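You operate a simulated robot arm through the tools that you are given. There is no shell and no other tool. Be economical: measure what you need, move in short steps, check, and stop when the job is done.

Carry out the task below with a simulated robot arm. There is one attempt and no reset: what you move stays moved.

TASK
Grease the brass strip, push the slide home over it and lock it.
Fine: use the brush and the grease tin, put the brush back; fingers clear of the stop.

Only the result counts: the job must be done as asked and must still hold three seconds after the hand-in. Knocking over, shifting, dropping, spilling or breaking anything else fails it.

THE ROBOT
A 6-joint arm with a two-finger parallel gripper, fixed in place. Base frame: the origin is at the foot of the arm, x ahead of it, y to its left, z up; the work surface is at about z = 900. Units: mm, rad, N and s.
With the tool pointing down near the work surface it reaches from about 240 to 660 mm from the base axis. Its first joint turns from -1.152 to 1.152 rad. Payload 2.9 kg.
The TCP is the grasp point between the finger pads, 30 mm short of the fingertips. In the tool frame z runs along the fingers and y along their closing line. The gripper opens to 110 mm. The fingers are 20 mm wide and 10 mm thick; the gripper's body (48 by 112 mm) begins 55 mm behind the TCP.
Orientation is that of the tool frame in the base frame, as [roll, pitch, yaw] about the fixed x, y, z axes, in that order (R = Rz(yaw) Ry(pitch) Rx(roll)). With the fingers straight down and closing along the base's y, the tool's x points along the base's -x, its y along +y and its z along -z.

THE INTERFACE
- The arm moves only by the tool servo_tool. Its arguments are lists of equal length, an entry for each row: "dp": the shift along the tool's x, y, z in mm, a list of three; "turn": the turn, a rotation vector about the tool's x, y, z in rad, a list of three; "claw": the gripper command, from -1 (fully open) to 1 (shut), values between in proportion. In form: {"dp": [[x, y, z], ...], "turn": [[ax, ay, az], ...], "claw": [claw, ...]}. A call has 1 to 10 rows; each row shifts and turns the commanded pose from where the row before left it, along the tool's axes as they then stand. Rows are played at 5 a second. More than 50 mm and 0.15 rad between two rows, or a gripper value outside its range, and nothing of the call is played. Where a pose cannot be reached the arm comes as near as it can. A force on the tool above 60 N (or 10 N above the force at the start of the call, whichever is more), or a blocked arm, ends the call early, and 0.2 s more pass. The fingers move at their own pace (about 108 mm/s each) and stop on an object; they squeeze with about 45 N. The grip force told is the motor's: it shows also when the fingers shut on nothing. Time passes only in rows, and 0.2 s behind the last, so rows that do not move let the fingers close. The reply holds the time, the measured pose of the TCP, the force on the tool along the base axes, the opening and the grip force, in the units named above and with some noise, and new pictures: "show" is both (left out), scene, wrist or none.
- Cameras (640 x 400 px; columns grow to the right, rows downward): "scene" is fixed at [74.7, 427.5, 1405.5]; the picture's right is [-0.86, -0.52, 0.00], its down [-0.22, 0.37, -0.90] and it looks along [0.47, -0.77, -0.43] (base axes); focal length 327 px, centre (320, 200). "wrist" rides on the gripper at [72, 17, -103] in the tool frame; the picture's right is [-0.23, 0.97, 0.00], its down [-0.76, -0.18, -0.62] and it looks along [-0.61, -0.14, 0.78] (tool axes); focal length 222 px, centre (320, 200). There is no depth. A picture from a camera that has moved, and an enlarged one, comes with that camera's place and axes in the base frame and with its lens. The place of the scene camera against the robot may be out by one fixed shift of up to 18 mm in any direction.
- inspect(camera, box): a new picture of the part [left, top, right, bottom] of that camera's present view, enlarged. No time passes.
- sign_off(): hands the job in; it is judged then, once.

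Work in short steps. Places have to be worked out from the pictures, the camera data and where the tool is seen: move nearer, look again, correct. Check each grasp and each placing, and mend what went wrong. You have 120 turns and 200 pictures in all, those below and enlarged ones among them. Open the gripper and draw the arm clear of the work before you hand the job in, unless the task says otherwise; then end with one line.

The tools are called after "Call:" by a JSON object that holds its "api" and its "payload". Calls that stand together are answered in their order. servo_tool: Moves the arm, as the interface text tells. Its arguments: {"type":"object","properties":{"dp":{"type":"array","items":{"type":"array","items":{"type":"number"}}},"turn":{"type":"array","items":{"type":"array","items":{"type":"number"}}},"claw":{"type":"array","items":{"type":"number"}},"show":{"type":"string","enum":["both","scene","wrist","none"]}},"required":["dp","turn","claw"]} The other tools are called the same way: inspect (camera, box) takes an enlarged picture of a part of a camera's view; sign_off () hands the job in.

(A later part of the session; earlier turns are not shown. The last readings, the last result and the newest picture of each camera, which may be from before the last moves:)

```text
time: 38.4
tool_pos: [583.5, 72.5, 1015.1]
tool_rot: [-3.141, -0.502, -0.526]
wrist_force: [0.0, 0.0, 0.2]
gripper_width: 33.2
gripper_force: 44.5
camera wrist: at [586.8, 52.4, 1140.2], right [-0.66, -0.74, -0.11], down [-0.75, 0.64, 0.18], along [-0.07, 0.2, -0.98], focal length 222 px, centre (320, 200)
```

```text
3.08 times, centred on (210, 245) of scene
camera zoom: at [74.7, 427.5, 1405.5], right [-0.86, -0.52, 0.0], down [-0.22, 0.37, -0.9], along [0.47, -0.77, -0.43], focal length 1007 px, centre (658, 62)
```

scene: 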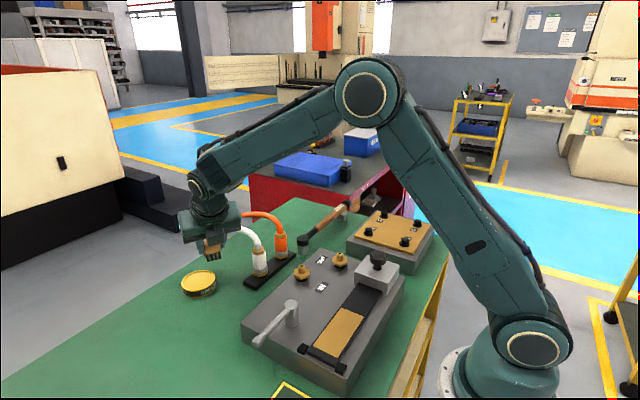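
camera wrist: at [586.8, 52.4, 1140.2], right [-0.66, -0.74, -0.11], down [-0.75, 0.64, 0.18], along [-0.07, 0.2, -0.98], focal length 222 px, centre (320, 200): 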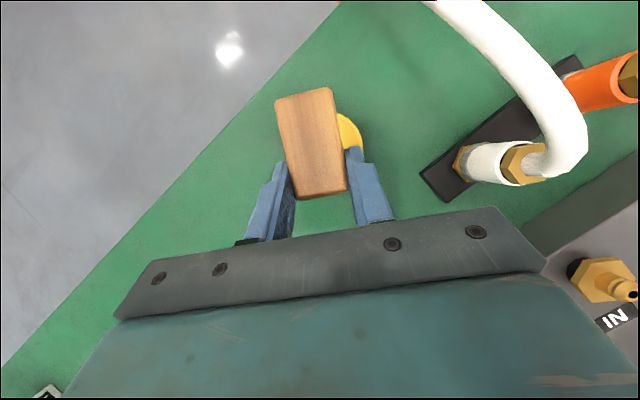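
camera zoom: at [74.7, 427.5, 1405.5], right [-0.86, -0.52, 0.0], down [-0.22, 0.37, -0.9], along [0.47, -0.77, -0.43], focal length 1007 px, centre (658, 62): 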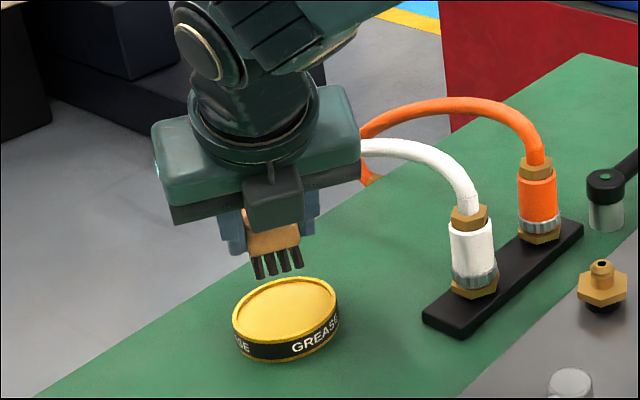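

The alignment agrees with the tin rim seen at (591, 25). I descend to bristles just above the rim.

Call:
{"api": "servo_tool", "payload": {"dp": [[-5, 0, 9.2], [-5, 0, 9.2], [-5, 0, 9.2], [-5, 0, 9.2], [0, 0, 0]], "turn": [[0, 0, 0], [0, 0, 0], [0, 0, 0], [0, 0, 0], [0, 0, 0]], "claw": [1, 1, 1, 1, 1], "show": "wrist"}}

Call:
{"api": "inspect", "payload": {"camera": "scene", "box": [160, 220, 260, 310]}}

```text
time: 39.6
tool_pos: [583.0, 74.1, 972.7]
tool_rot: [-3.14, -0.499, -0.525]
wrist_force: [-0.7, 0.0, 0.0]
gripper_width: 32.8
gripper_force: 44.6
camera wrist: at [587.4, 52.3, 1097.8], right [-0.66, -0.74, -0.11], down [-0.75, 0.64, 0.18], along [-0.07, 0.2, -0.98], focal length 222 px, centre (320, 200)
```

wrist: 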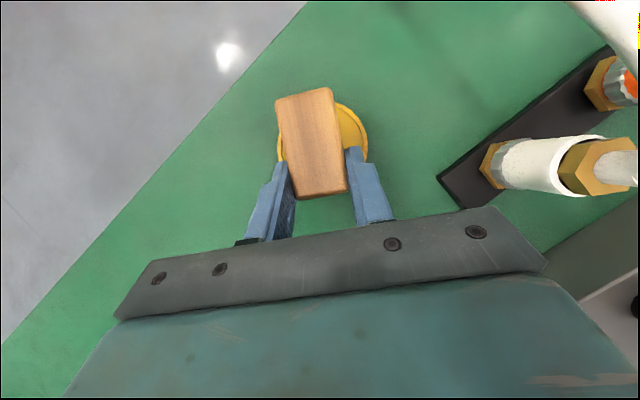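

```text
4.44 times, centred on (210, 265) of scene
camera zoom: at [74.7, 427.5, 1405.5], right [-0.86, -0.52, 0.0], down [-0.22, 0.37, -0.9], along [0.47, -0.77, -0.43], focal length 1455 px, centre (809, -89)
```

zoom: 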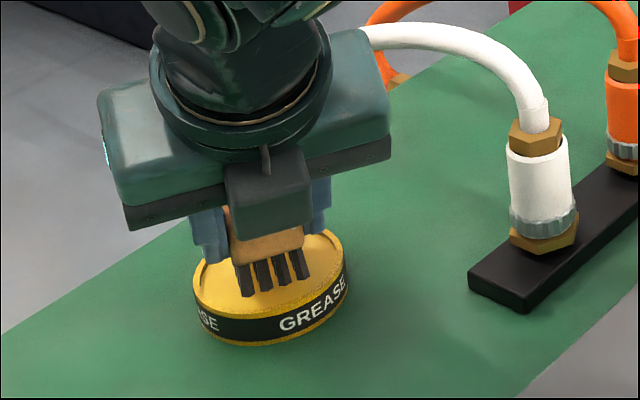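

In the wrist view the tin rim is centred around the brush. I lower slowly into the grease, watching force.

Call:
{"api": "servo_tool", "payload": {"dp": [[-1.5, 0, 2.7], [-1.5, 0, 2.7], [-1.5, 0, 2.7], [0, 0, 0]], "turn": [[0, 0, 0], [0, 0, 0], [0, 0, 0], [0, 0, 0]], "claw": [1, 1, 1, 1], "show": "none"}}

Call:
{"api": "inspect", "payload": {"camera": "scene", "box": [160, 220, 260, 310]}}

```text
time: 40.6
tool_pos: [583.7, 71.9, 964.1]
tool_rot: [3.142, -0.502, -0.524]
wrist_force: [-0.6, 0.5, -1.2]
gripper_width: 32.9
gripper_force: 44.8
```

```text
4.44 times, centred on (210, 265) of scene
camera zoom: at [74.7, 427.5, 1405.5], right [-0.86, -0.52, 0.0], down [-0.22, 0.37, -0.9], along [0.47, -0.77, -0.43], focal length 1455 px, centre (809, -89)
```

zoom: 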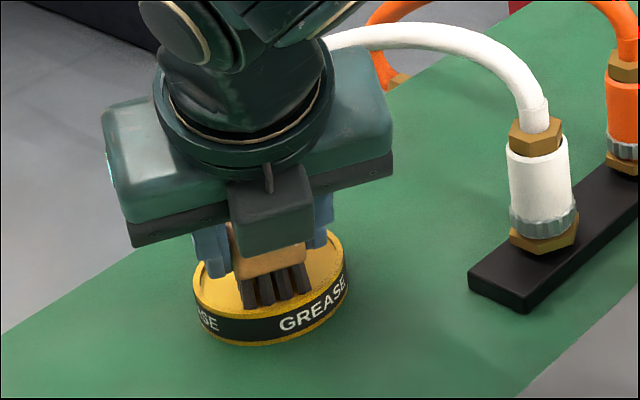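

Bristles reach into the tin, no force yet. I lower another few mm.

Call:
{"api": "servo_tool", "payload": {"dp": [[-0.7, 0, 1.4], [-0.7, 0, 1.4], [-0.7, 0, 1.4], [0, 0, 0]], "turn": [[0, 0, 0], [0, 0, 0], [0, 0, 0], [0, 0, 0]], "claw": [1, 1, 1, 1], "show": "none"}}

Call:
{"api": "inspect", "payload": {"camera": "scene", "box": [160, 220, 260, 310]}}

```text
time: 41.6
tool_pos: [584.8, 73.2, 963.5]
tool_rot: [-3.138, -0.507, -0.529]
wrist_force: [-9.7, 0.8, 34.0]
gripper_width: 33.2
gripper_force: 45.0
```

```text
4.44 times, centred on (210, 265) of scene
camera zoom: at [73.8, 427.4, 1405.6], right [-0.86, -0.52, 0.0], down [-0.22, 0.37, -0.9], along [0.47, -0.77, -0.43], focal length 1455 px, centre (809, -89)
```

zoom: 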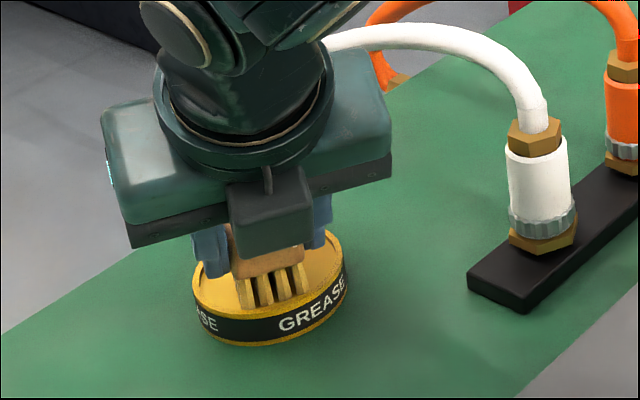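

The bristles turned yellow: they are loaded with grease (contact 34 N). I lift straight out.

Call:
{"api": "servo_tool", "payload": {"dp": [[2.4, 0, -4.4], [4.8, 0, -8.8], [9.6, 0, -17.6], [9.6, 0, -17.6], [9.6, 0, -17.6], [0, 0, 0]], "turn": [[0, 0, 0], [0, 0, 0], [0, 0, 0], [0, 0, 0], [0, 0, 0], [0, 0, 0]], "claw": [1, 1, 1, 1, 1, 1], "show": "wrist"}}

Call:
{"api": "inspect", "payload": {"camera": "scene", "box": [160, 180, 260, 310]}}

```text
time: 43.0
tool_pos: [583.1, 73.8, 1035.1]
tool_rot: [-3.14, -0.5, -0.525]
wrist_force: [-0.1, -0.9, -1.4]
gripper_width: 33.1
gripper_force: 44.7
camera wrist: at [587.2, 51.9, 1160.3], right [-0.66, -0.74, -0.11], down [-0.75, 0.64, 0.18], along [-0.07, 0.2, -0.98], focal length 222 px, centre (320, 200)
```

wrist: 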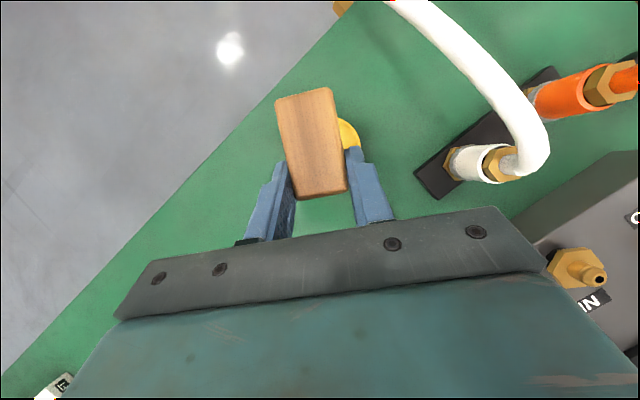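

```text
3.08 times, centred on (210, 245) of scene
camera zoom: at [74.7, 427.5, 1405.5], right [-0.86, -0.52, 0.0], down [-0.22, 0.37, -0.9], along [0.47, -0.77, -0.43], focal length 1007 px, centre (658, 62)
```

zoom: 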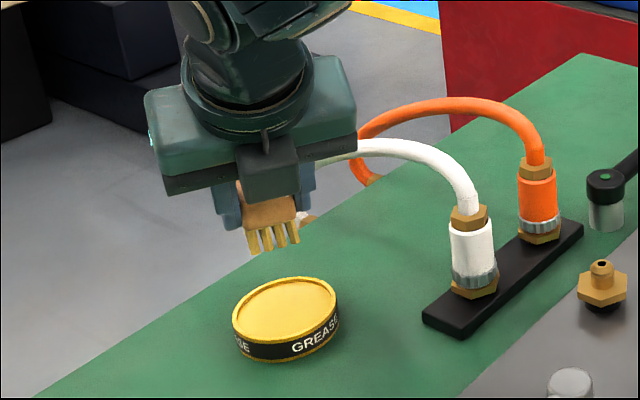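

Brush is loaded and the tin unmoved. I travel inward and upward, then yaw back toward the strip.

Call:
{"api": "servo_tool", "payload": {"dp": [[-26.6, 16.3, -24], [-26.6, 16.3, -24], [-26.6, 16.3, -24], [-26.6, 16.3, -24], [-26.6, 16.3, -24], [-26.6, 16.3, -24]], "turn": [[0, 0, 0], [0, 0, 0], [0, 0, 0], [0, 0, 0], [0, 0, 0], [0, 0, 0]], "claw": [1, 1, 1, 1, 1, 1], "show": "none"}}

Call:
{"api": "servo_tool", "payload": {"dp": [[0, 0, 0], [0, 0, 0], [0, 0, 0], [0, 0, 0], [0, 0, 0], [0, 0, 0], [0, 0, 0], [0, 0, 0]], "turn": [[-0.0719, 0, 0.1315], [-0.0719, 0, 0.1315], [-0.0719, 0, 0.1315], [-0.0719, 0, 0.1315], [-0.0719, 0, 0.1315], [-0.0719, 0, 0.1315], [-0.0719, 0, 0.1315], [0, 0, 0]], "claw": [1, 1, 1, 1, 1, 1, 1, 1]}}

```text
time: 44.4
tool_pos: [353.3, 93.5, 1084.5]
tool_rot: [-3.14, -0.501, -0.528]
wrist_force: [0.2, -0.3, -1.1]
gripper_width: 33.0
gripper_force: 44.9
```

```text
time: 46.2
tool_pos: [353.8, 93.4, 1084.9]
tool_rot: [-3.141, -0.501, -1.577]
wrist_force: [0.7, -0.9, -1.0]
gripper_width: 32.9
gripper_force: 45.1
camera wrist: at [336.8, 80.2, 1209.8], right [-0.97, 0.21, -0.11], down [0.18, 0.97, 0.18], along [0.14, 0.16, -0.98], focal length 222 px, centre (320, 200)
```

scene: 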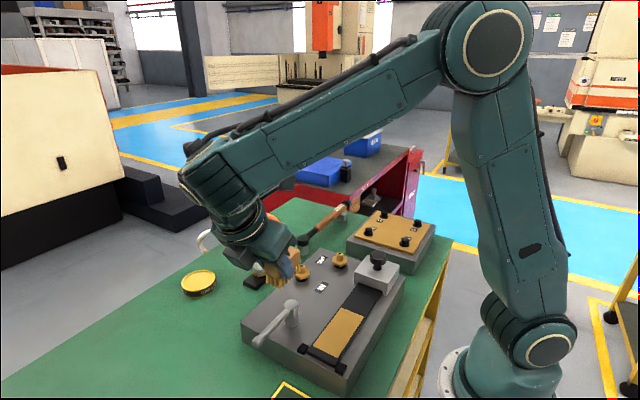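
wrist: 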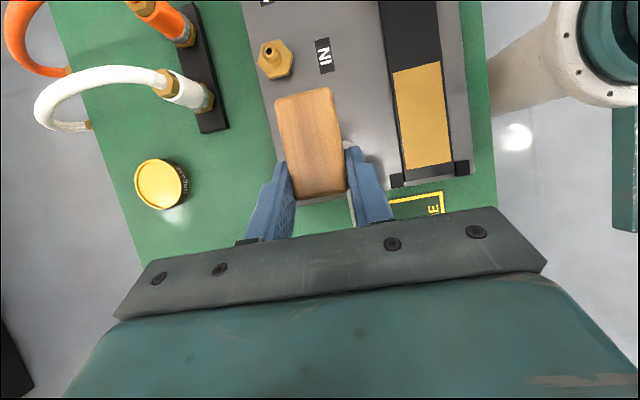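

Strip corners work out to x 226–274, y 6–108. Brush centre is 24 mm toward -y from the TCP. I move over the strip's far half, x first (past the lever), then down.

Call:
{"api": "servo_tool", "payload": {"dp": [[0, 31, 0], [0, 31, 0], [0, 31, 0], [3.6, 0, 19], [3.6, 0, 19], [3.6, 0, 19], [0, 0, 0]], "turn": [[0, 0, 0], [0, 0, 0], [0, 0, 0], [0, 0, 0], [0, 0, 0], [0, 0, 0], [0, 0, 0]], "claw": [1, 1, 1, 1, 1, 1, 1]}}

Call:
{"api": "inspect", "payload": {"camera": "scene", "box": [230, 230, 430, 390]}}

```text
time: 47.8
tool_pos: [261.0, 56.0, 1039.1]
tool_rot: [-3.141, -0.501, -1.574]
wrist_force: [0.4, -0.6, -1.2]
gripper_width: 33.0
gripper_force: 44.9
camera wrist: at [244.5, 43.1, 1164.0], right [-0.97, 0.2, -0.11], down [0.18, 0.97, 0.18], along [0.14, 0.16, -0.98], focal length 222 px, centre (320, 200)
```

scene: 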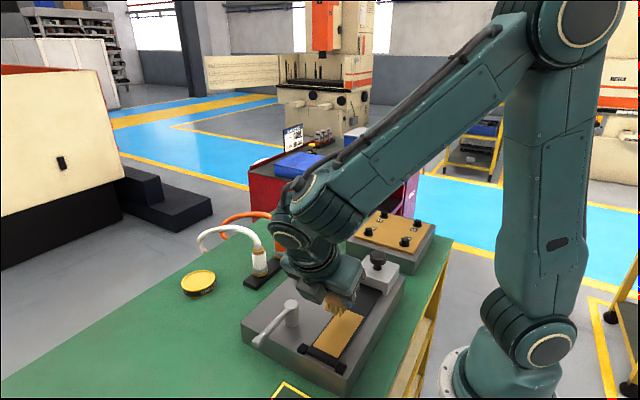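
wrist: 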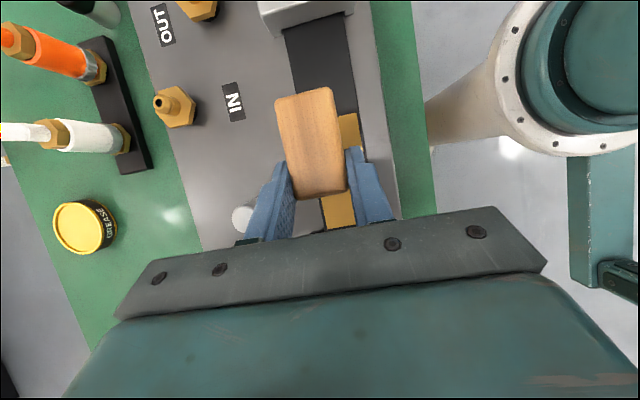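

```text
2.50 times, centred on (330, 310) of scene
camera zoom: at [74.7, 427.5, 1405.5], right [-0.86, -0.52, 0.0], down [-0.22, 0.37, -0.9], along [0.47, -0.77, -0.43], focal length 818 px, centre (295, -75)
```

zoom: 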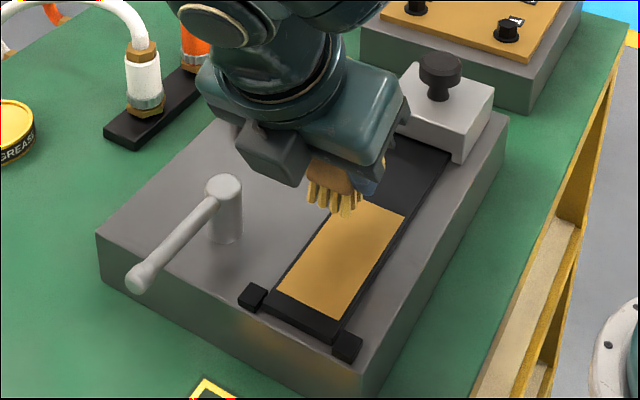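

The brush hangs above the strip's upper-left half. I descend toward contact in small steps.

Call:
{"api": "servo_tool", "payload": {"dp": [[-4, 0, 7.3], [-4, 0, 7.3], [-4, 0, 7.3], [-2, 0, 3.6], [0, 0, 0]], "turn": [[0, 0, 0], [0, 0, 0], [0, 0, 0], [0, 0, 0], [0, 0, 0]], "claw": [1, 1, 1, 1, 1], "show": "none"}}

Call:
{"api": "inspect", "payload": {"camera": "scene", "box": [270, 250, 390, 370]}}

```text
time: 49.0
tool_pos: [260.2, 57.0, 1009.7]
tool_rot: [-3.141, -0.501, -1.574]
wrist_force: [-0.4, 1.2, -1.7]
gripper_width: 33.1
gripper_force: 45.2
```

```text
3.33 times, centred on (330, 310) of scene
camera zoom: at [74.7, 427.5, 1405.5], right [-0.86, -0.52, 0.0], down [-0.22, 0.37, -0.9], along [0.47, -0.77, -0.43], focal length 1091 px, centre (287, -167)
```

zoom: 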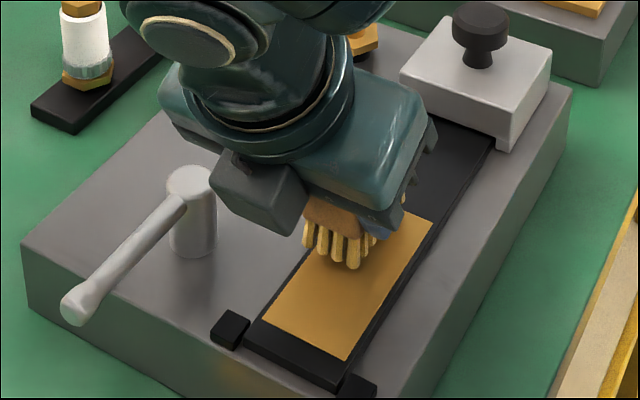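

No contact at 1010. I continue in 2 mm steps.

Call:
{"api": "servo_tool", "payload": {"dp": [[-0.96, 0, 1.76], [-0.96, 0, 1.76], [-0.96, 0, 1.76], [0, 0, 0]], "turn": [[0, 0, 0], [0, 0, 0], [0, 0, 0], [0, 0, 0]], "claw": [1, 1, 1, 1], "show": "none"}}

```text
time: 50.0
tool_pos: [261.3, 57.3, 1004.6]
tool_rot: [-3.141, -0.502, -1.574]
wrist_force: [0.4, 0.0, -1.3]
gripper_width: 33.0
gripper_force: 44.9
```

Call:
{"api": "servo_tool", "payload": {"dp": [[-0.96, 0, 1.76], [-0.96, 0, 1.76], [0, 0, 0]], "turn": [[0, 0, 0], [0, 0, 0], [0, 0, 0]], "claw": [1, 1, 1], "show": "none"}}

Call:
{"api": "inspect", "payload": {"camera": "scene", "box": [270, 250, 390, 370]}}

```text
time: 50.8
tool_pos: [261.8, 55.9, 1002.7]
tool_rot: [-3.137, -0.501, -1.578]
wrist_force: [-4.6, 5.2, 47.7]
gripper_width: 32.8
gripper_force: 44.8
```

```text
3.33 times, centred on (330, 310) of scene
camera zoom: at [74.1, 427.5, 1405.5], right [-0.86, -0.52, 0.0], down [-0.22, 0.37, -0.9], along [0.47, -0.77, -0.43], focal length 1091 px, centre (287, -167)
```

zoom: 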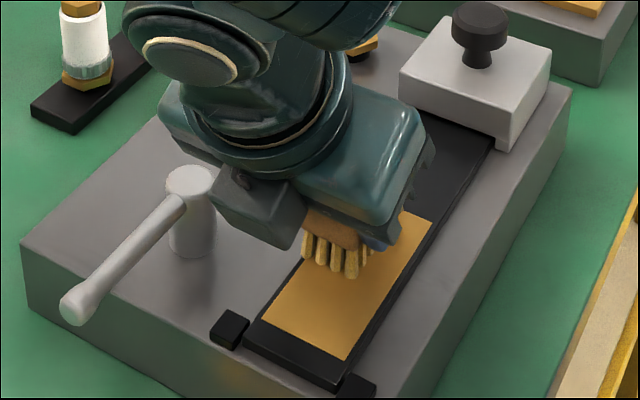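

Contact (48 N). I ease by 0.7 mm and stroke along +y.

Call:
{"api": "servo_tool", "payload": {"dp": [[0.34, 0, -0.61], [-5.27, 0, -2.87], [-5.27, 0, -2.87], [-5.27, 0, -2.87], [0, 0, 0]], "turn": [[0, 0, 0], [0, 0, 0], [0, 0, 0], [0, 0, 0], [0, 0, 0]], "claw": [1, 1, 1, 1, 1], "show": "wrist"}}

Call:
{"api": "inspect", "payload": {"camera": "scene", "box": [270, 250, 390, 370]}}

```text
time: 52.0
tool_pos: [260.2, 73.2, 1002.5]
tool_rot: [-3.138, -0.505, -1.582]
wrist_force: [-1.2, -15.2, 41.1]
gripper_width: 33.2
gripper_force: 45.1
camera wrist: at [243.3, 60.8, 1126.8], right [-0.97, 0.21, -0.11], down [0.19, 0.97, 0.18], along [0.15, 0.15, -0.98], focal length 222 px, centre (320, 200)
```

wrist: 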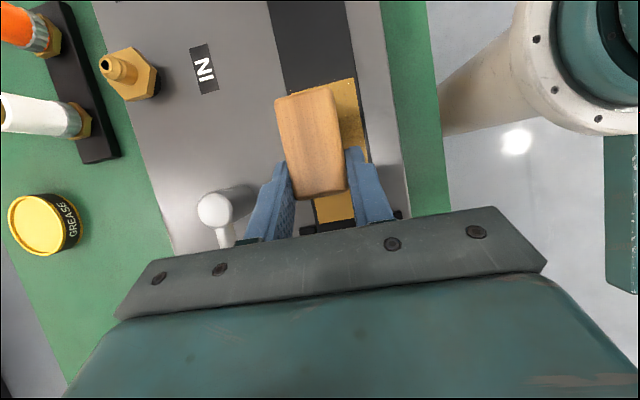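

```text
3.33 times, centred on (330, 310) of scene
camera zoom: at [74.3, 427.0, 1405.7], right [-0.86, -0.52, 0.0], down [-0.22, 0.37, -0.9], along [0.47, -0.77, -0.43], focal length 1091 px, centre (287, -167)
```

zoom: 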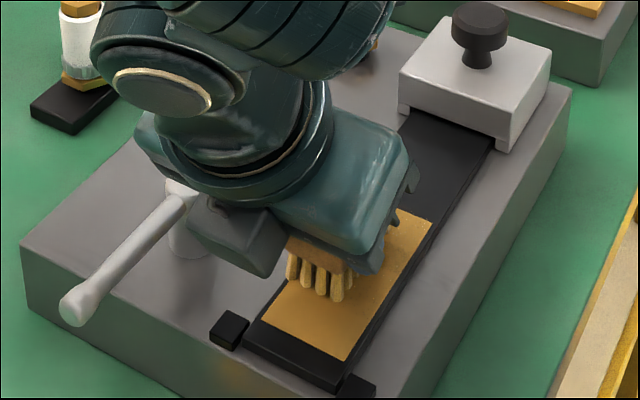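

Dragging works (41 N normal, 15 N drag). I ease slightly more and continue the stroke toward the near end.

Call:
{"api": "servo_tool", "payload": {"dp": [[0.3, 0, -0.55], [-5.27, 0, -2.87], [-5.27, 0, -2.87], [-5.27, 0, -2.87], [-5.27, 0, -2.87], [-5.27, 0, -2.87], [-4.4, 0, -2.4], [0, 0, 0]], "turn": [[0, 0, 0], [0, 0, 0], [0, 0, 0], [0, 0, 0], [0, 0, 0], [0, 0, 0], [0, 0, 0], [0, 0, 0]], "claw": [1, 1, 1, 1, 1, 1, 1, 1], "show": "wrist"}}

Call:
{"api": "inspect", "payload": {"camera": "scene", "box": [270, 250, 390, 370]}}

```text
time: 53.8
tool_pos: [260.1, 109.7, 1002.6]
tool_rot: [3.141, -0.501, -1.575]
wrist_force: [0.2, -5.0, 11.1]
gripper_width: 33.2
gripper_force: 45.3
camera wrist: at [243.9, 97.1, 1126.8], right [-0.97, 0.2, -0.11], down [0.18, 0.97, 0.18], along [0.14, 0.16, -0.98], focal length 222 px, centre (320, 200)
```

wrist: 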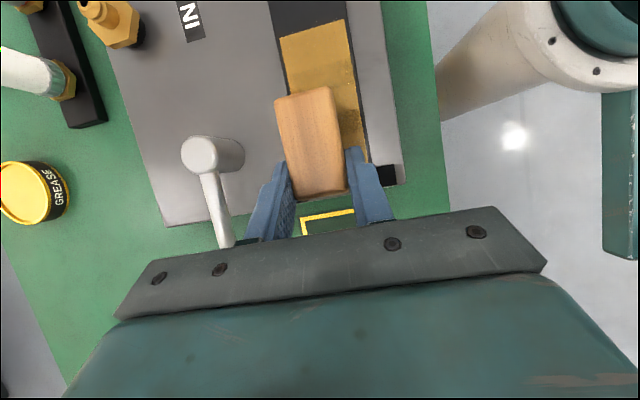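

```text
3.33 times, centred on (330, 310) of scene
camera zoom: at [74.6, 427.3, 1405.6], right [-0.86, -0.52, 0.0], down [-0.22, 0.37, -0.9], along [0.47, -0.77, -0.43], focal length 1091 px, centre (287, -167)
```

zoom: 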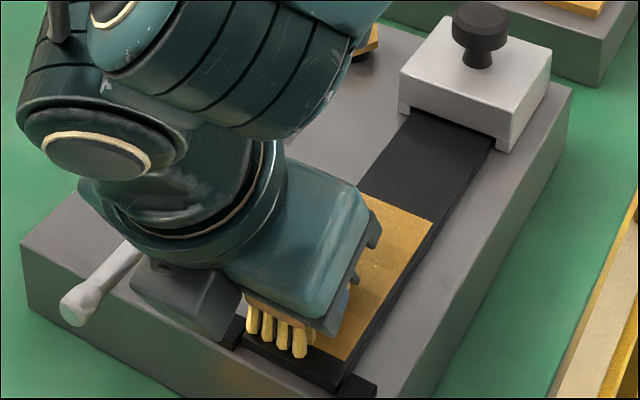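

I check the greased coverage by enlarging the wrist view.

Call:
{"api": "inspect", "payload": {"camera": "wrist", "box": [240, 0, 420, 220]}}

```text
1.82 times, centred on (330, 110) of wrist
camera zoom: at [243.9, 97.1, 1126.8], right [-0.97, 0.2, -0.11], down [0.18, 0.97, 0.18], along [0.14, 0.16, -0.98], focal length 404 px, centre (302, 364)
```

zoom: 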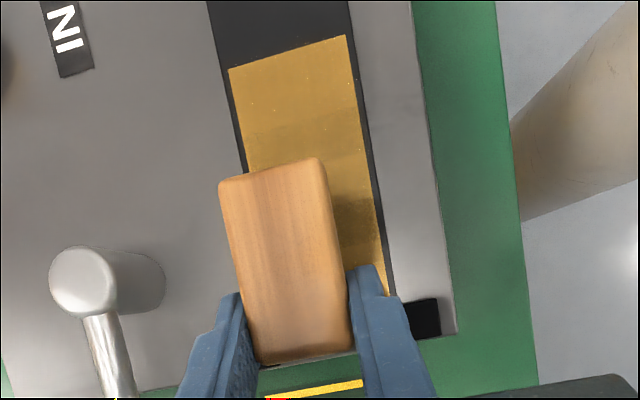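

Strip near the brush shows a sheen. I back up 15 mm (clear of the stops), shift 20 mm toward the base, and stroke the other half back and forth.

Call:
{"api": "servo_tool", "payload": {"dp": [[6.6, 0, 3.6], [6.6, 0, 3.6], [0, 6.7, 0], [0, 6.7, 0], [0, 6.7, 0], [0, 0, 0]], "turn": [[0, 0, 0], [0, 0, 0], [0, 0, 0], [0, 0, 0], [0, 0, 0], [0, 0, 0]], "claw": [1, 1, 1, 1, 1, 1], "show": "none"}}

Call:
{"api": "servo_tool", "payload": {"dp": [[5.5, 0, 3], [5.5, 0, 3], [5.5, 0, 3], [5.5, 0, 3], [5.5, 0, 3], [5.5, 0, 3], [5.5, 0, 3], [0, 0, 0]], "turn": [[0, 0, 0], [0, 0, 0], [0, 0, 0], [0, 0, 0], [0, 0, 0], [0, 0, 0], [0, 0, 0], [0, 0, 0]], "claw": [1, 1, 1, 1, 1, 1, 1, 1], "show": "none"}}

Call:
{"api": "inspect", "payload": {"camera": "scene", "box": [270, 250, 390, 370]}}

```text
time: 55.2
tool_pos: [240.4, 94.6, 1002.7]
tool_rot: [3.141, -0.502, -1.575]
wrist_force: [-0.1, -0.1, 0.7]
gripper_width: 32.9
gripper_force: 45.6
```

```text
time: 57.0
tool_pos: [240.4, 51.2, 1002.6]
tool_rot: [-3.141, -0.501, -1.575]
wrist_force: [-0.3, -0.4, 0.4]
gripper_width: 33.1
gripper_force: 45.5
```

```text
3.33 times, centred on (330, 310) of scene
camera zoom: at [74.7, 427.5, 1405.5], right [-0.86, -0.52, 0.0], down [-0.22, 0.37, -0.9], along [0.47, -0.77, -0.43], focal length 1091 px, centre (287, -167)
```

zoom: 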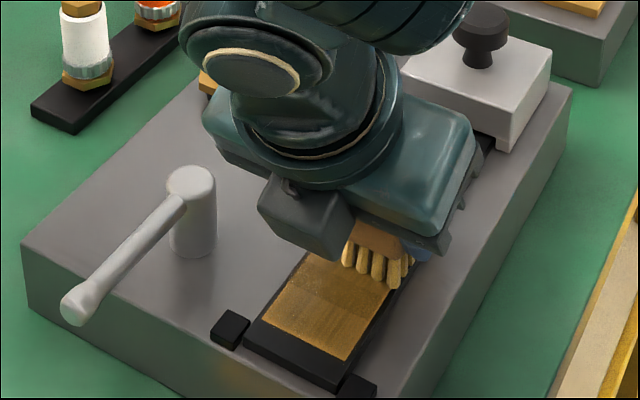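

Contact was nil on that pass. I press down about 1.2 mm and stroke +y at x = 240.

Call:
{"api": "servo_tool", "payload": {"dp": [[-0.55, 0, 1.0], [0, 0, 0], [-5.27, 0, -2.87], [-5.27, 0, -2.87], [-5.27, 0, -2.87], [-5.27, 0, -2.87], [0, 0, 0]], "turn": [[0, 0, 0], [0, 0, 0], [0, 0, 0], [0, 0, 0], [0, 0, 0], [0, 0, 0], [0, 0, 0]], "claw": [1, 1, 1, 1, 1, 1, 1], "show": "none"}}

Call:
{"api": "inspect", "payload": {"camera": "scene", "box": [300, 270, 380, 360]}}

```text
time: 58.6
tool_pos: [240.8, 74.7, 1001.3]
tool_rot: [-3.136, -0.502, -1.58]
wrist_force: [-0.2, -12.4, 32.7]
gripper_width: 32.9
gripper_force: 45.2
```

```text
4.44 times, centred on (340, 315) of scene
camera zoom: at [74.4, 427.1, 1405.7], right [-0.86, -0.52, 0.0], down [-0.22, 0.37, -0.9], along [0.47, -0.77, -0.43], focal length 1455 px, centre (231, -311)
```

zoom: 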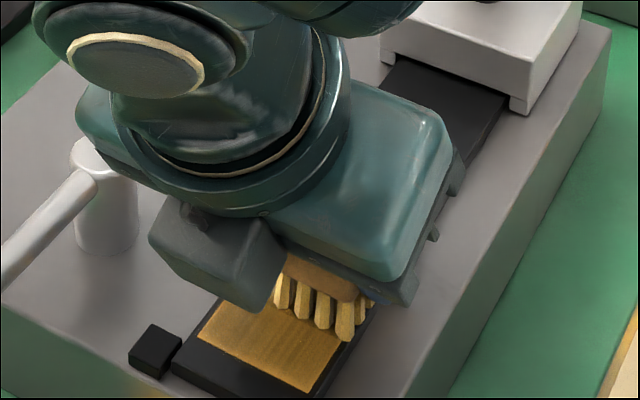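

Good pressure (33 N). I finish this stroke to y ≈ 106 and then stroke back.

Call:
{"api": "servo_tool", "payload": {"dp": [[-5.27, 0, -2.87], [-5.27, 0, -2.87], [-5.27, 0, -2.87], [-5.27, 0, -2.87], [-5.27, 0, -2.87], [0, 0, 0]], "turn": [[0, 0, 0], [0, 0, 0], [0, 0, 0], [0, 0, 0], [0, 0, 0], [0, 0, 0]], "claw": [1, 1, 1, 1, 1, 1], "show": "none"}}

Call:
{"api": "servo_tool", "payload": {"dp": [[5.27, -3, 2.87], [5.27, -3, 2.87], [5.27, -2, 2.87], [5.27, -2, 2.87], [5.27, 0, 2.87], [5.27, 0, 2.87], [5.27, 0, 2.87], [5.27, 0, 2.87], [5.27, 0, 2.87], [0, 0, 0]], "turn": [[0, 0, 0], [0, 0, 0], [0, 0, 0], [0, 0, 0], [0, 0, 0], [0, 0, 0], [0, 0, 0], [0, 0, 0], [0, 0, 0], [0, 0, 0]], "claw": [1, 1, 1, 1, 1, 1, 1, 1, 1, 1], "show": "none"}}

Call:
{"api": "servo_tool", "payload": {"dp": [[4.8, 0, -8.8], [9.6, 0, -17.6], [9.6, 0, -17.6], [-30, 0, -16], [0, 0, 0]], "turn": [[0, 0, 0], [0, 0, 0], [0, 0, 0], [0, 0, 0], [0, 0, 0]], "claw": [1, 1, 1, 1, 1], "show": "wrist"}}

Call:
{"api": "inspect", "payload": {"camera": "scene", "box": [290, 260, 400, 370]}}

```text
time: 60.0
tool_pos: [240.6, 105.3, 1001.6]
tool_rot: [-3.139, -0.499, -1.578]
wrist_force: [0.5, -10.5, 28.3]
gripper_width: 32.9
gripper_force: 44.6
```

```text
time: 62.2
tool_pos: [249.9, 51.4, 1001.2]
tool_rot: [-3.141, -0.498, -1.574]
wrist_force: [0.0, 12.2, 31.5]
gripper_width: 33.2
gripper_force: 44.5
```

```text
time: 63.4
tool_pos: [251.2, 86.7, 1051.2]
tool_rot: [-3.141, -0.501, -1.574]
wrist_force: [0.0, -0.1, -1.0]
gripper_width: 33.1
gripper_force: 45.4
camera wrist: at [233.7, 73.2, 1175.9], right [-0.97, 0.2, -0.11], down [0.18, 0.97, 0.18], along [0.14, 0.16, -0.98], focal length 222 px, centre (320, 200)
```

wrist: 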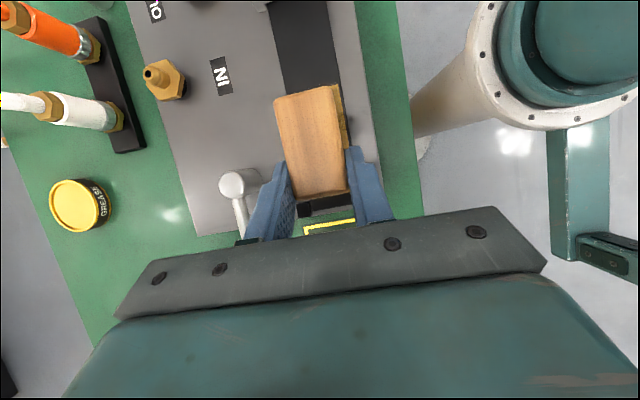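

```text
3.64 times, centred on (345, 315) of scene
camera zoom: at [74.7, 427.5, 1405.5], right [-0.86, -0.52, 0.0], down [-0.22, 0.37, -0.9], along [0.47, -0.77, -0.43], focal length 1190 px, centre (229, -218)
```

zoom: 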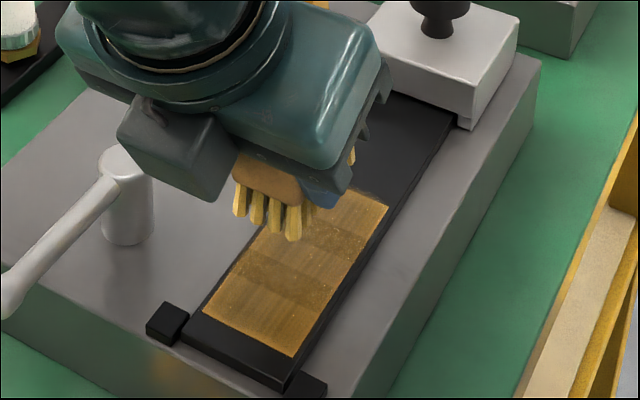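

Bands of grease show along the strip. I move the hand aside to see the whole strip clearly.

Call:
{"api": "servo_tool", "payload": {"dp": [[9.6, 0, -17.6], [9.6, 0, -17.6], [0, -45, 0], [0, -45, 0], [0, -45, 0], [0, 0, 0]], "turn": [[0, 0, 0], [0, 0, 0], [0, 0, 0], [0, 0, 0], [0, 0, 0], [0, 0, 0]], "claw": [1, 1, 1, 1, 1, 1], "show": "wrist"}}

Call:
{"api": "inspect", "payload": {"camera": "scene", "box": [290, 270, 390, 370]}}

Call:
{"api": "inspect", "payload": {"camera": "wrist", "box": [360, 0, 520, 180]}}

```text
time: 64.8
tool_pos: [385.6, 85.3, 1090.4]
tool_rot: [-3.14, -0.501, -1.574]
wrist_force: [0.3, -0.1, -0.4]
gripper_width: 33.0
gripper_force: 45.3
camera wrist: at [369.7, 71.3, 1214.7], right [-0.97, 0.2, -0.11], down [0.18, 0.97, 0.18], along [0.14, 0.16, -0.98], focal length 222 px, centre (320, 200)
```

wrist: 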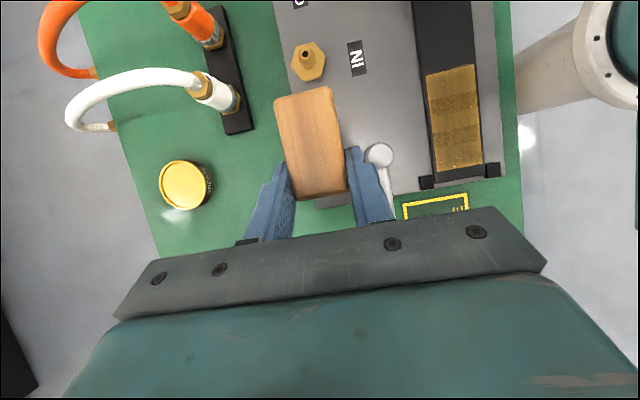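

```text
4.00 times, centred on (340, 320) of scene
camera zoom: at [74.7, 427.5, 1405.5], right [-0.86, -0.52, 0.0], down [-0.22, 0.37, -0.9], along [0.47, -0.77, -0.43], focal length 1310 px, centre (240, -280)
```

zoom: 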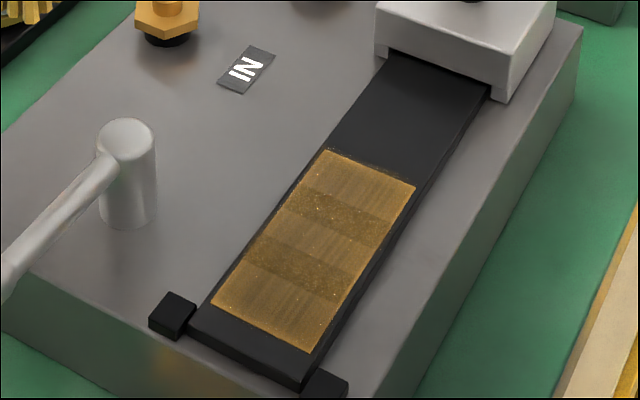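

```text
2.22 times, centred on (440, 90) of wrist
camera zoom: at [369.7, 71.3, 1214.7], right [-0.97, 0.2, -0.11], down [0.18, 0.97, 0.18], along [0.14, 0.16, -0.98], focal length 494 px, centre (53, 444)
```

zoom: 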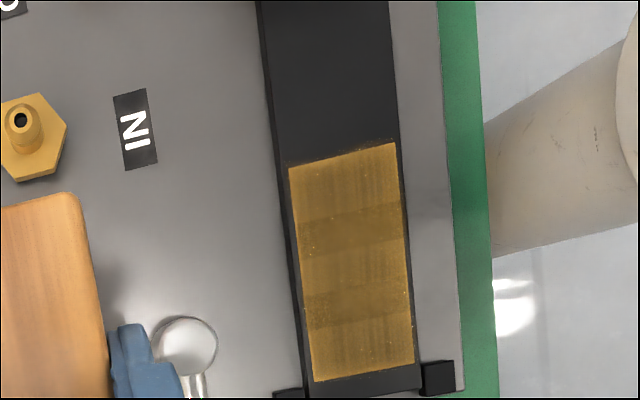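

All five bands of the strip now show grease over the full width. Next I return the brush by reversing the way it came out.

Call:
{"api": "servo_tool", "payload": {"dp": [[1.7, -31.3, 15], [1.7, -31.3, 15], [1.7, -31.3, 15], [1.7, -31.3, 15], [1.7, -31.3, 15], [1.7, -31.3, 15], [0, 0, 0]], "turn": [[0, 0, 0], [0, 0, 0], [0, 0, 0], [0, 0, 0], [0, 0, 0], [0, 0, 0], [0, 0, 0]], "claw": [1, 1, 1, 1, 1, 1, 1], "show": "wrist"}}

```text
time: 66.4
tool_pos: [572.3, 32.0, 1018.3]
tool_rot: [3.14, -0.501, -1.574]
wrist_force: [0.5, -0.1, -0.5]
gripper_width: 33.0
gripper_force: 45.5
camera wrist: at [555.9, 18.9, 1142.4], right [-0.97, 0.2, -0.11], down [0.18, 0.97, 0.18], along [0.14, 0.16, -0.98], focal length 222 px, centre (320, 200)
```

wrist: 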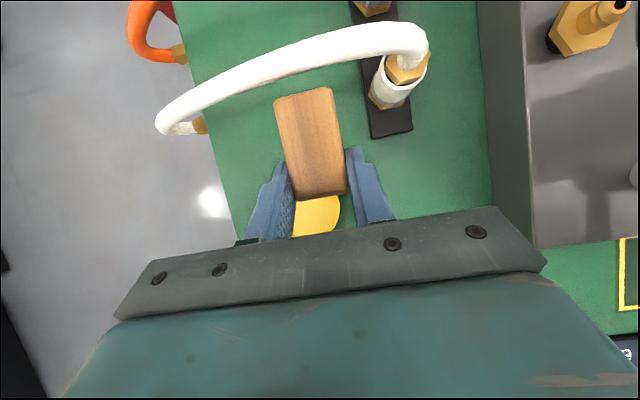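

Matches the exit pose. I descend 41 mm beside the hose, then slide in under it.

Call:
{"api": "servo_tool", "payload": {"dp": [[-9.8, 0, 18], [-9.8, 0, 18], [0, 0, 0], [11.8, -9, 6.6], [11.8, -8, 6.6], [11.8, -7.5, 6.6], [11.8, -7, 6.6], [0, 0, 0]], "turn": [[0, 0, 0], [0, 0, 0], [0, 0, 0], [0, 0, 0], [0, 0, 0], [0, 0, 0], [0, 0, 0], [0, 0, 0]], "claw": [1, 1, 1, 1, 1, 1, 1, 1], "show": "wrist"}}

Call:
{"api": "inspect", "payload": {"camera": "scene", "box": [160, 190, 320, 310]}}

```text
time: 68.2
tool_pos: [604.5, -23.3, 975.5]
tool_rot: [-3.141, -0.501, -1.574]
wrist_force: [1.0, 0.0, -1.5]
gripper_width: 32.9
gripper_force: 44.9
camera wrist: at [587.6, -35.3, 1100.1], right [-0.97, 0.2, -0.11], down [0.18, 0.97, 0.18], along [0.14, 0.16, -0.98], focal length 222 px, centre (320, 200)
```

wrist: 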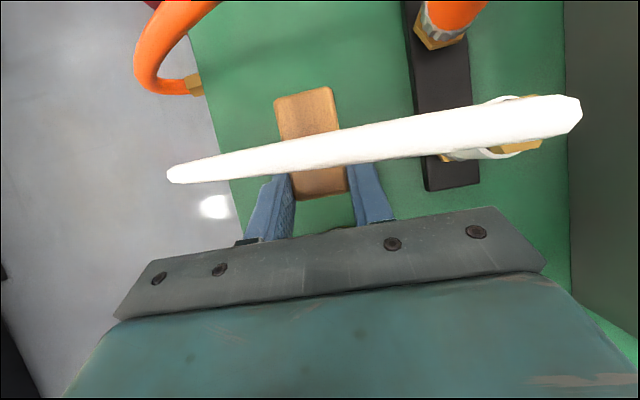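

```text
3.33 times, centred on (240, 250) of scene
camera zoom: at [74.7, 427.4, 1405.5], right [-0.86, -0.52, 0.0], down [-0.22, 0.37, -0.9], along [0.47, -0.77, -0.43], focal length 1091 px, centre (587, 33)
```

zoom: 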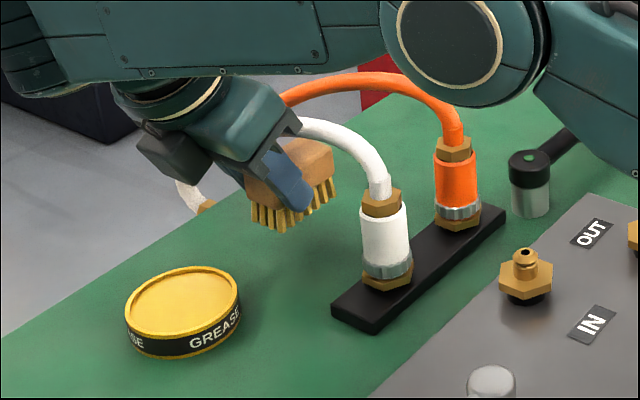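

Lined up over its old place; I lower 28 mm to just short of contact, then finish gently.

Call:
{"api": "servo_tool", "payload": {"dp": [[-3.75, 0.1, 6.1], [-3.75, 0.1, 6.1], [-3.75, 0.1, 6.1], [-3, 0.1, 4.8], [0, 0, 0]], "turn": [[0, 0, 0], [0, 0, 0], [0, 0, 0], [0, 0, 0], [0, 0, 0]], "claw": [1, 1, 1, 1, 1], "show": "none"}}

Call:
{"api": "servo_tool", "payload": {"dp": [[-0.48, 0, 0.88], [-0.48, 0, 0.88], [0, 0, 0]], "turn": [[0, 0, 0], [0, 0, 0], [0, 0, 0]], "claw": [1, 1, 1], "show": "none"}}

```text
time: 69.4
tool_pos: [604.0, -21.6, 948.6]
tool_rot: [-3.141, -0.502, -1.575]
wrist_force: [0.4, -0.6, -1.2]
gripper_width: 33.3
gripper_force: 44.8
```

```text
time: 70.2
tool_pos: [605.7, -19.3, 945.9]
tool_rot: [3.141, -0.501, -1.573]
wrist_force: [-0.2, 0.5, -0.7]
gripper_width: 33.4
gripper_force: 44.8
```

No contact yet; another millimetre.

Call:
{"api": "servo_tool", "payload": {"dp": [[-0.3, 0, 0.5], [-0.3, 0, 0.5], [0, 0, 0]], "turn": [[0, 0, 0], [0, 0, 0], [0, 0, 0]], "claw": [1, 1, 1], "show": "none"}}

Call:
{"api": "inspect", "payload": {"camera": "scene", "box": [190, 220, 280, 290]}}

```text
time: 71.0
tool_pos: [603.8, -21.2, 945.1]
tool_rot: [-3.14, -0.5, -1.575]
wrist_force: [-0.5, -0.2, 0.1]
gripper_width: 33.0
gripper_force: 45.5
```

```text
5.71 times, centred on (235, 255) of scene
camera zoom: at [74.7, 427.5, 1405.5], right [-0.86, -0.52, 0.0], down [-0.22, 0.37, -0.9], along [0.47, -0.77, -0.43], focal length 1871 px, centre (806, -114)
```

zoom: 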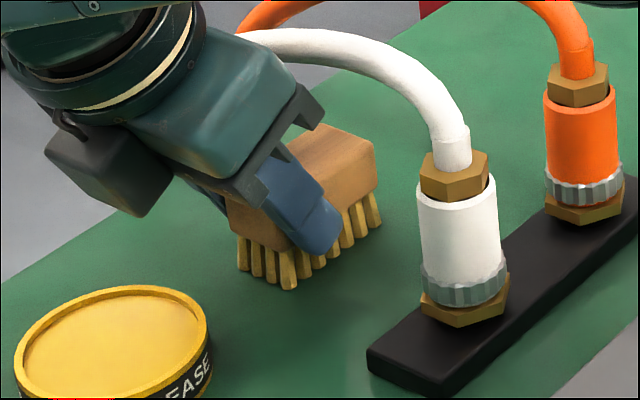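

Within a millimetre of the table. I go down 0.8 mm more and check the force.

Call:
{"api": "servo_tool", "payload": {"dp": [[-0.2, 0, 0.4], [-0.2, 0, 0.4], [0, 0, 0]], "turn": [[0, 0, 0], [0, 0, 0], [0, 0, 0]], "claw": [1, 1, 1], "show": "none"}}

```text
time: 71.8
tool_pos: [604.5, -20.3, 944.0]
tool_rot: [-3.141, -0.501, -1.573]
wrist_force: [0.3, 0.7, -1.7]
gripper_width: 32.9
gripper_force: 44.8
```

Call:
{"api": "servo_tool", "payload": {"dp": [[-0.25, 0, 0.45], [-0.25, 0, 0.45], [0, 0, 0]], "turn": [[0, 0, 0], [0, 0, 0], [0, 0, 0]], "claw": [1, 1, 1], "show": "none"}}

```text
time: 72.6
tool_pos: [603.1, -21.6, 943.8]
tool_rot: [-3.14, -0.501, -1.576]
wrist_force: [-0.7, 0.8, 9.5]
gripper_width: 33.2
gripper_force: 44.6
```

Contact with the table (≈10 N). I open gradually to release the brush.

Call:
{"api": "servo_tool", "payload": {"dp": [[0, 0, 0], [0, 0, 0], [0, 0, 0], [0, 0, 0]], "turn": [[0, 0, 0], [0, 0, 0], [0, 0, 0], [0, 0, 0]], "claw": [0.3, 0.15, -0.1, -0.15], "show": "wrist"}}

Call:
{"api": "inspect", "payload": {"camera": "scene", "box": [160, 190, 320, 310]}}

```text
time: 73.6
tool_pos: [602.9, -21.2, 942.9]
tool_rot: [3.141, -0.5, -1.574]
wrist_force: [-0.1, -0.3, 0.1]
gripper_width: 62.9
gripper_force: 0.0
camera wrist: at [587.2, -33.6, 1067.5], right [-0.97, 0.2, -0.11], down [0.18, 0.97, 0.18], along [0.14, 0.16, -0.98], focal length 222 px, centre (320, 200)
```

wrist: 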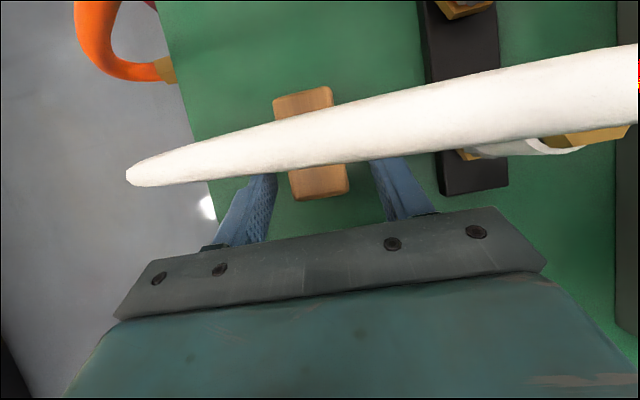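

```text
3.33 times, centred on (240, 250) of scene
camera zoom: at [74.7, 427.5, 1405.5], right [-0.86, -0.52, 0.0], down [-0.22, 0.37, -0.9], along [0.47, -0.77, -0.43], focal length 1091 px, centre (587, 33)
```

zoom: 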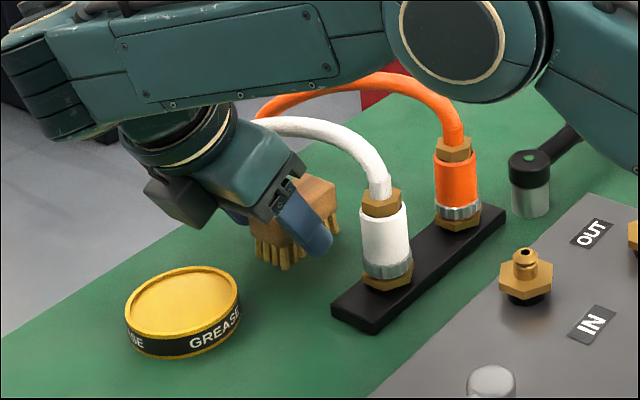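

The brush stands where it was. I withdraw in +y, then up and inward.

Call:
{"api": "servo_tool", "payload": {"dp": [[-7.4, 0.5, -4.1], [-7.4, 0.5, -4.1], [-7.4, 1, -4.1], [-7.4, 1, -4.1], [3, 15, -15], [5, 20, -20], [5, 20, -20], [5, 25, -20], [0, 0, 0]], "turn": [[0, 0, 0], [0, 0, 0], [0, 0, 0], [0, 0, 0], [0, 0, 0], [0, 0, 0], [0, 0, 0], [0, 0, 0], [0, 0, 0]], "claw": [-0.15, -0.15, -0.15, -0.15, -0.15, -0.15, -0.15, -0.15, -0.15]}}

```text
time: 75.6
tool_pos: [521.5, 34.1, 1017.3]
tool_rot: [3.141, -0.5, -1.573]
wrist_force: [-0.6, 0.0, 0.0]
gripper_width: 63.4
gripper_force: 0.0
camera wrist: at [504.9, 20.9, 1142.4], right [-0.97, 0.2, -0.11], down [0.18, 0.97, 0.18], along [0.14, 0.16, -0.98], focal length 222 px, centre (320, 200)
```

scene: 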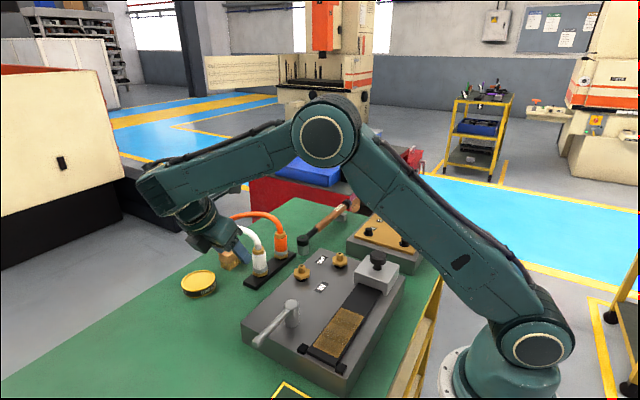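
wrist: 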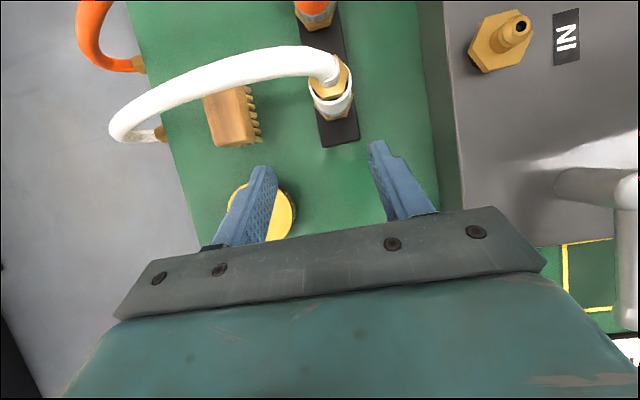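

Brush and tin are both in place. Now the slide: I'll push its rear face with two fingertips, well clear of the stops. I raise, straighten the tool and travel behind the slide.

Call:
{"api": "servo_tool", "payload": {"dp": [[17.7, 0, -32.5], [17.7, 0, -32.5], [17.7, 0, -32.5], [0, 0, 0], [0, 0, 0], [0, 0, 0], [0, 0, 0], [0, 0, 0]], "turn": [[0, 0, 0], [0, 0, 0], [0, 0, 0], [0, -0.125, 0], [0, -0.125, 0], [0, -0.125, 0], [0, -0.125, 0], [0, 0, 0]], "claw": [-0.15, -0.15, -0.15, 0.2, 0.2, 0.2, 0.2, 0.2], "show": "none"}}

Call:
{"api": "servo_tool", "payload": {"dp": [[25.8, 33.9, 0], [25.8, 33.9, 0], [25.8, 33.9, 0], [25.8, 33.9, 0], [25.8, 33.9, 0], [25.8, 33.9, 0], [25.8, 33.9, 0], [25.8, 33.9, 0], [0, 0, 0]], "turn": [[0, 0, 0], [0, 0, 0], [0, 0, 0], [0, 0, 0], [0, 0, 0], [0, 0, 0], [0, 0, 0], [0, 0, 0], [0, 0, 0]], "claw": [0.2, 0.2, 0.2, 0.2, 0.2, 0.2, 0.2, 0.2, 0.2]}}

```text
time: 77.4
tool_pos: [507.4, 24.5, 1112.5]
tool_rot: [-3.142, 0.001, -1.575]
wrist_force: [-0.1, 0.4, -0.5]
gripper_width: 44.1
gripper_force: 0.0
out of reach, approached as far as the arm can: row 3
```

```text
time: 79.4
tool_pos: [235.1, -179.6, 1114.2]
tool_rot: [-3.141, 0.0, -1.574]
wrist_force: [0.0, -0.4, -0.4]
gripper_width: 43.8
gripper_force: 0.1
camera wrist: at [218.1, -250.5, 1216.5], right [-0.97, 0.23, 0.0], down [0.18, 0.76, 0.62], along [0.14, 0.61, -0.78], focal length 222 px, centre (320, 200)
```

scene: 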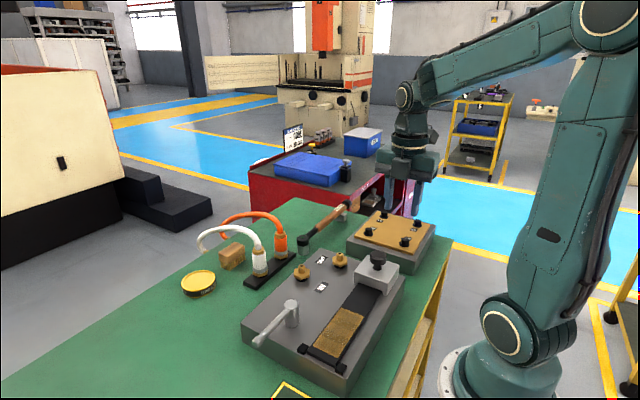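
wrist: 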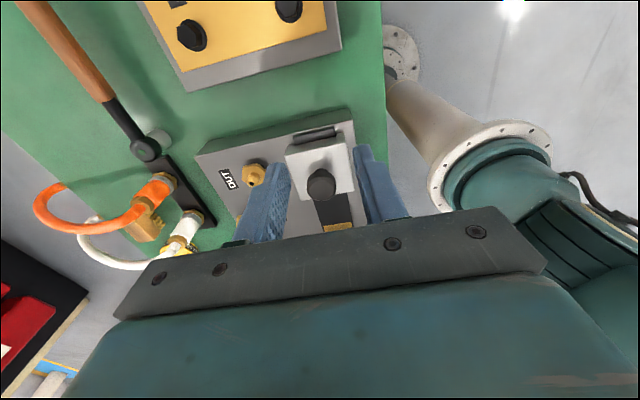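

I centre on x = 248 and lower behind the slide to tip height ≈ 968.

Call:
{"api": "servo_tool", "payload": {"dp": [[0, -13, 0], [0, 0, 30], [0, 0, 30], [0, 0, 30], [0, 0, 15], [0, 0, 0]], "turn": [[0, 0, 0], [0, 0, 0], [0, 0, 0], [0, 0, 0], [0, 0, 0], [0, 0, 0]], "claw": [0.2, 0.2, 0.2, 0.2, 0.2, 0.2]}}

Call:
{"api": "inspect", "payload": {"camera": "scene", "box": [320, 190, 460, 330]}}

```text
time: 80.8
tool_pos: [247.9, -179.3, 1008.1]
tool_rot: [-3.14, 0.0, -1.573]
wrist_force: [0.4, -0.4, -0.2]
gripper_width: 44.2
gripper_force: 0.2
camera wrist: at [232.0, -251.0, 1110.3], right [-0.97, 0.23, 0.0], down [0.18, 0.76, 0.62], along [0.14, 0.61, -0.78], focal length 222 px, centre (320, 200)
```

scene: 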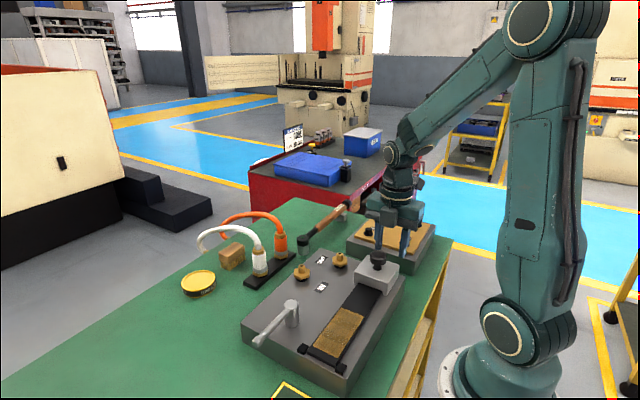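
wrist: 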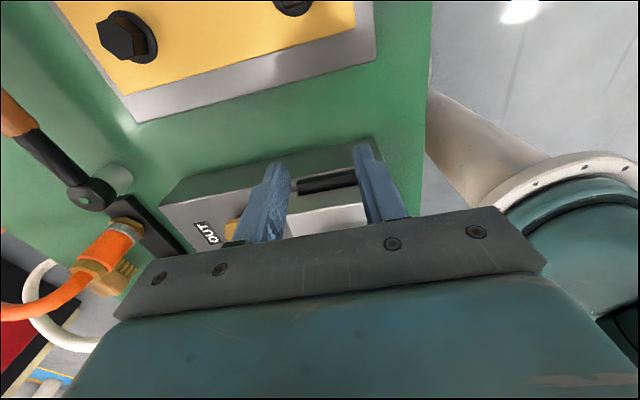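

```text
2.86 times, centred on (390, 260) of scene
camera zoom: at [74.7, 427.5, 1405.5], right [-0.86, -0.52, 0.0], down [-0.22, 0.37, -0.9], along [0.47, -0.77, -0.43], focal length 935 px, centre (120, 29)
```

zoom: 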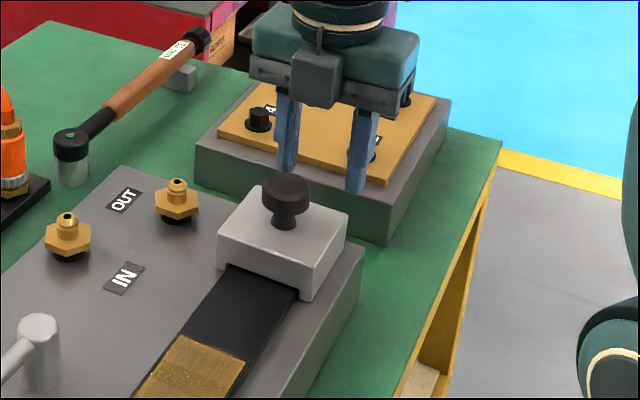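

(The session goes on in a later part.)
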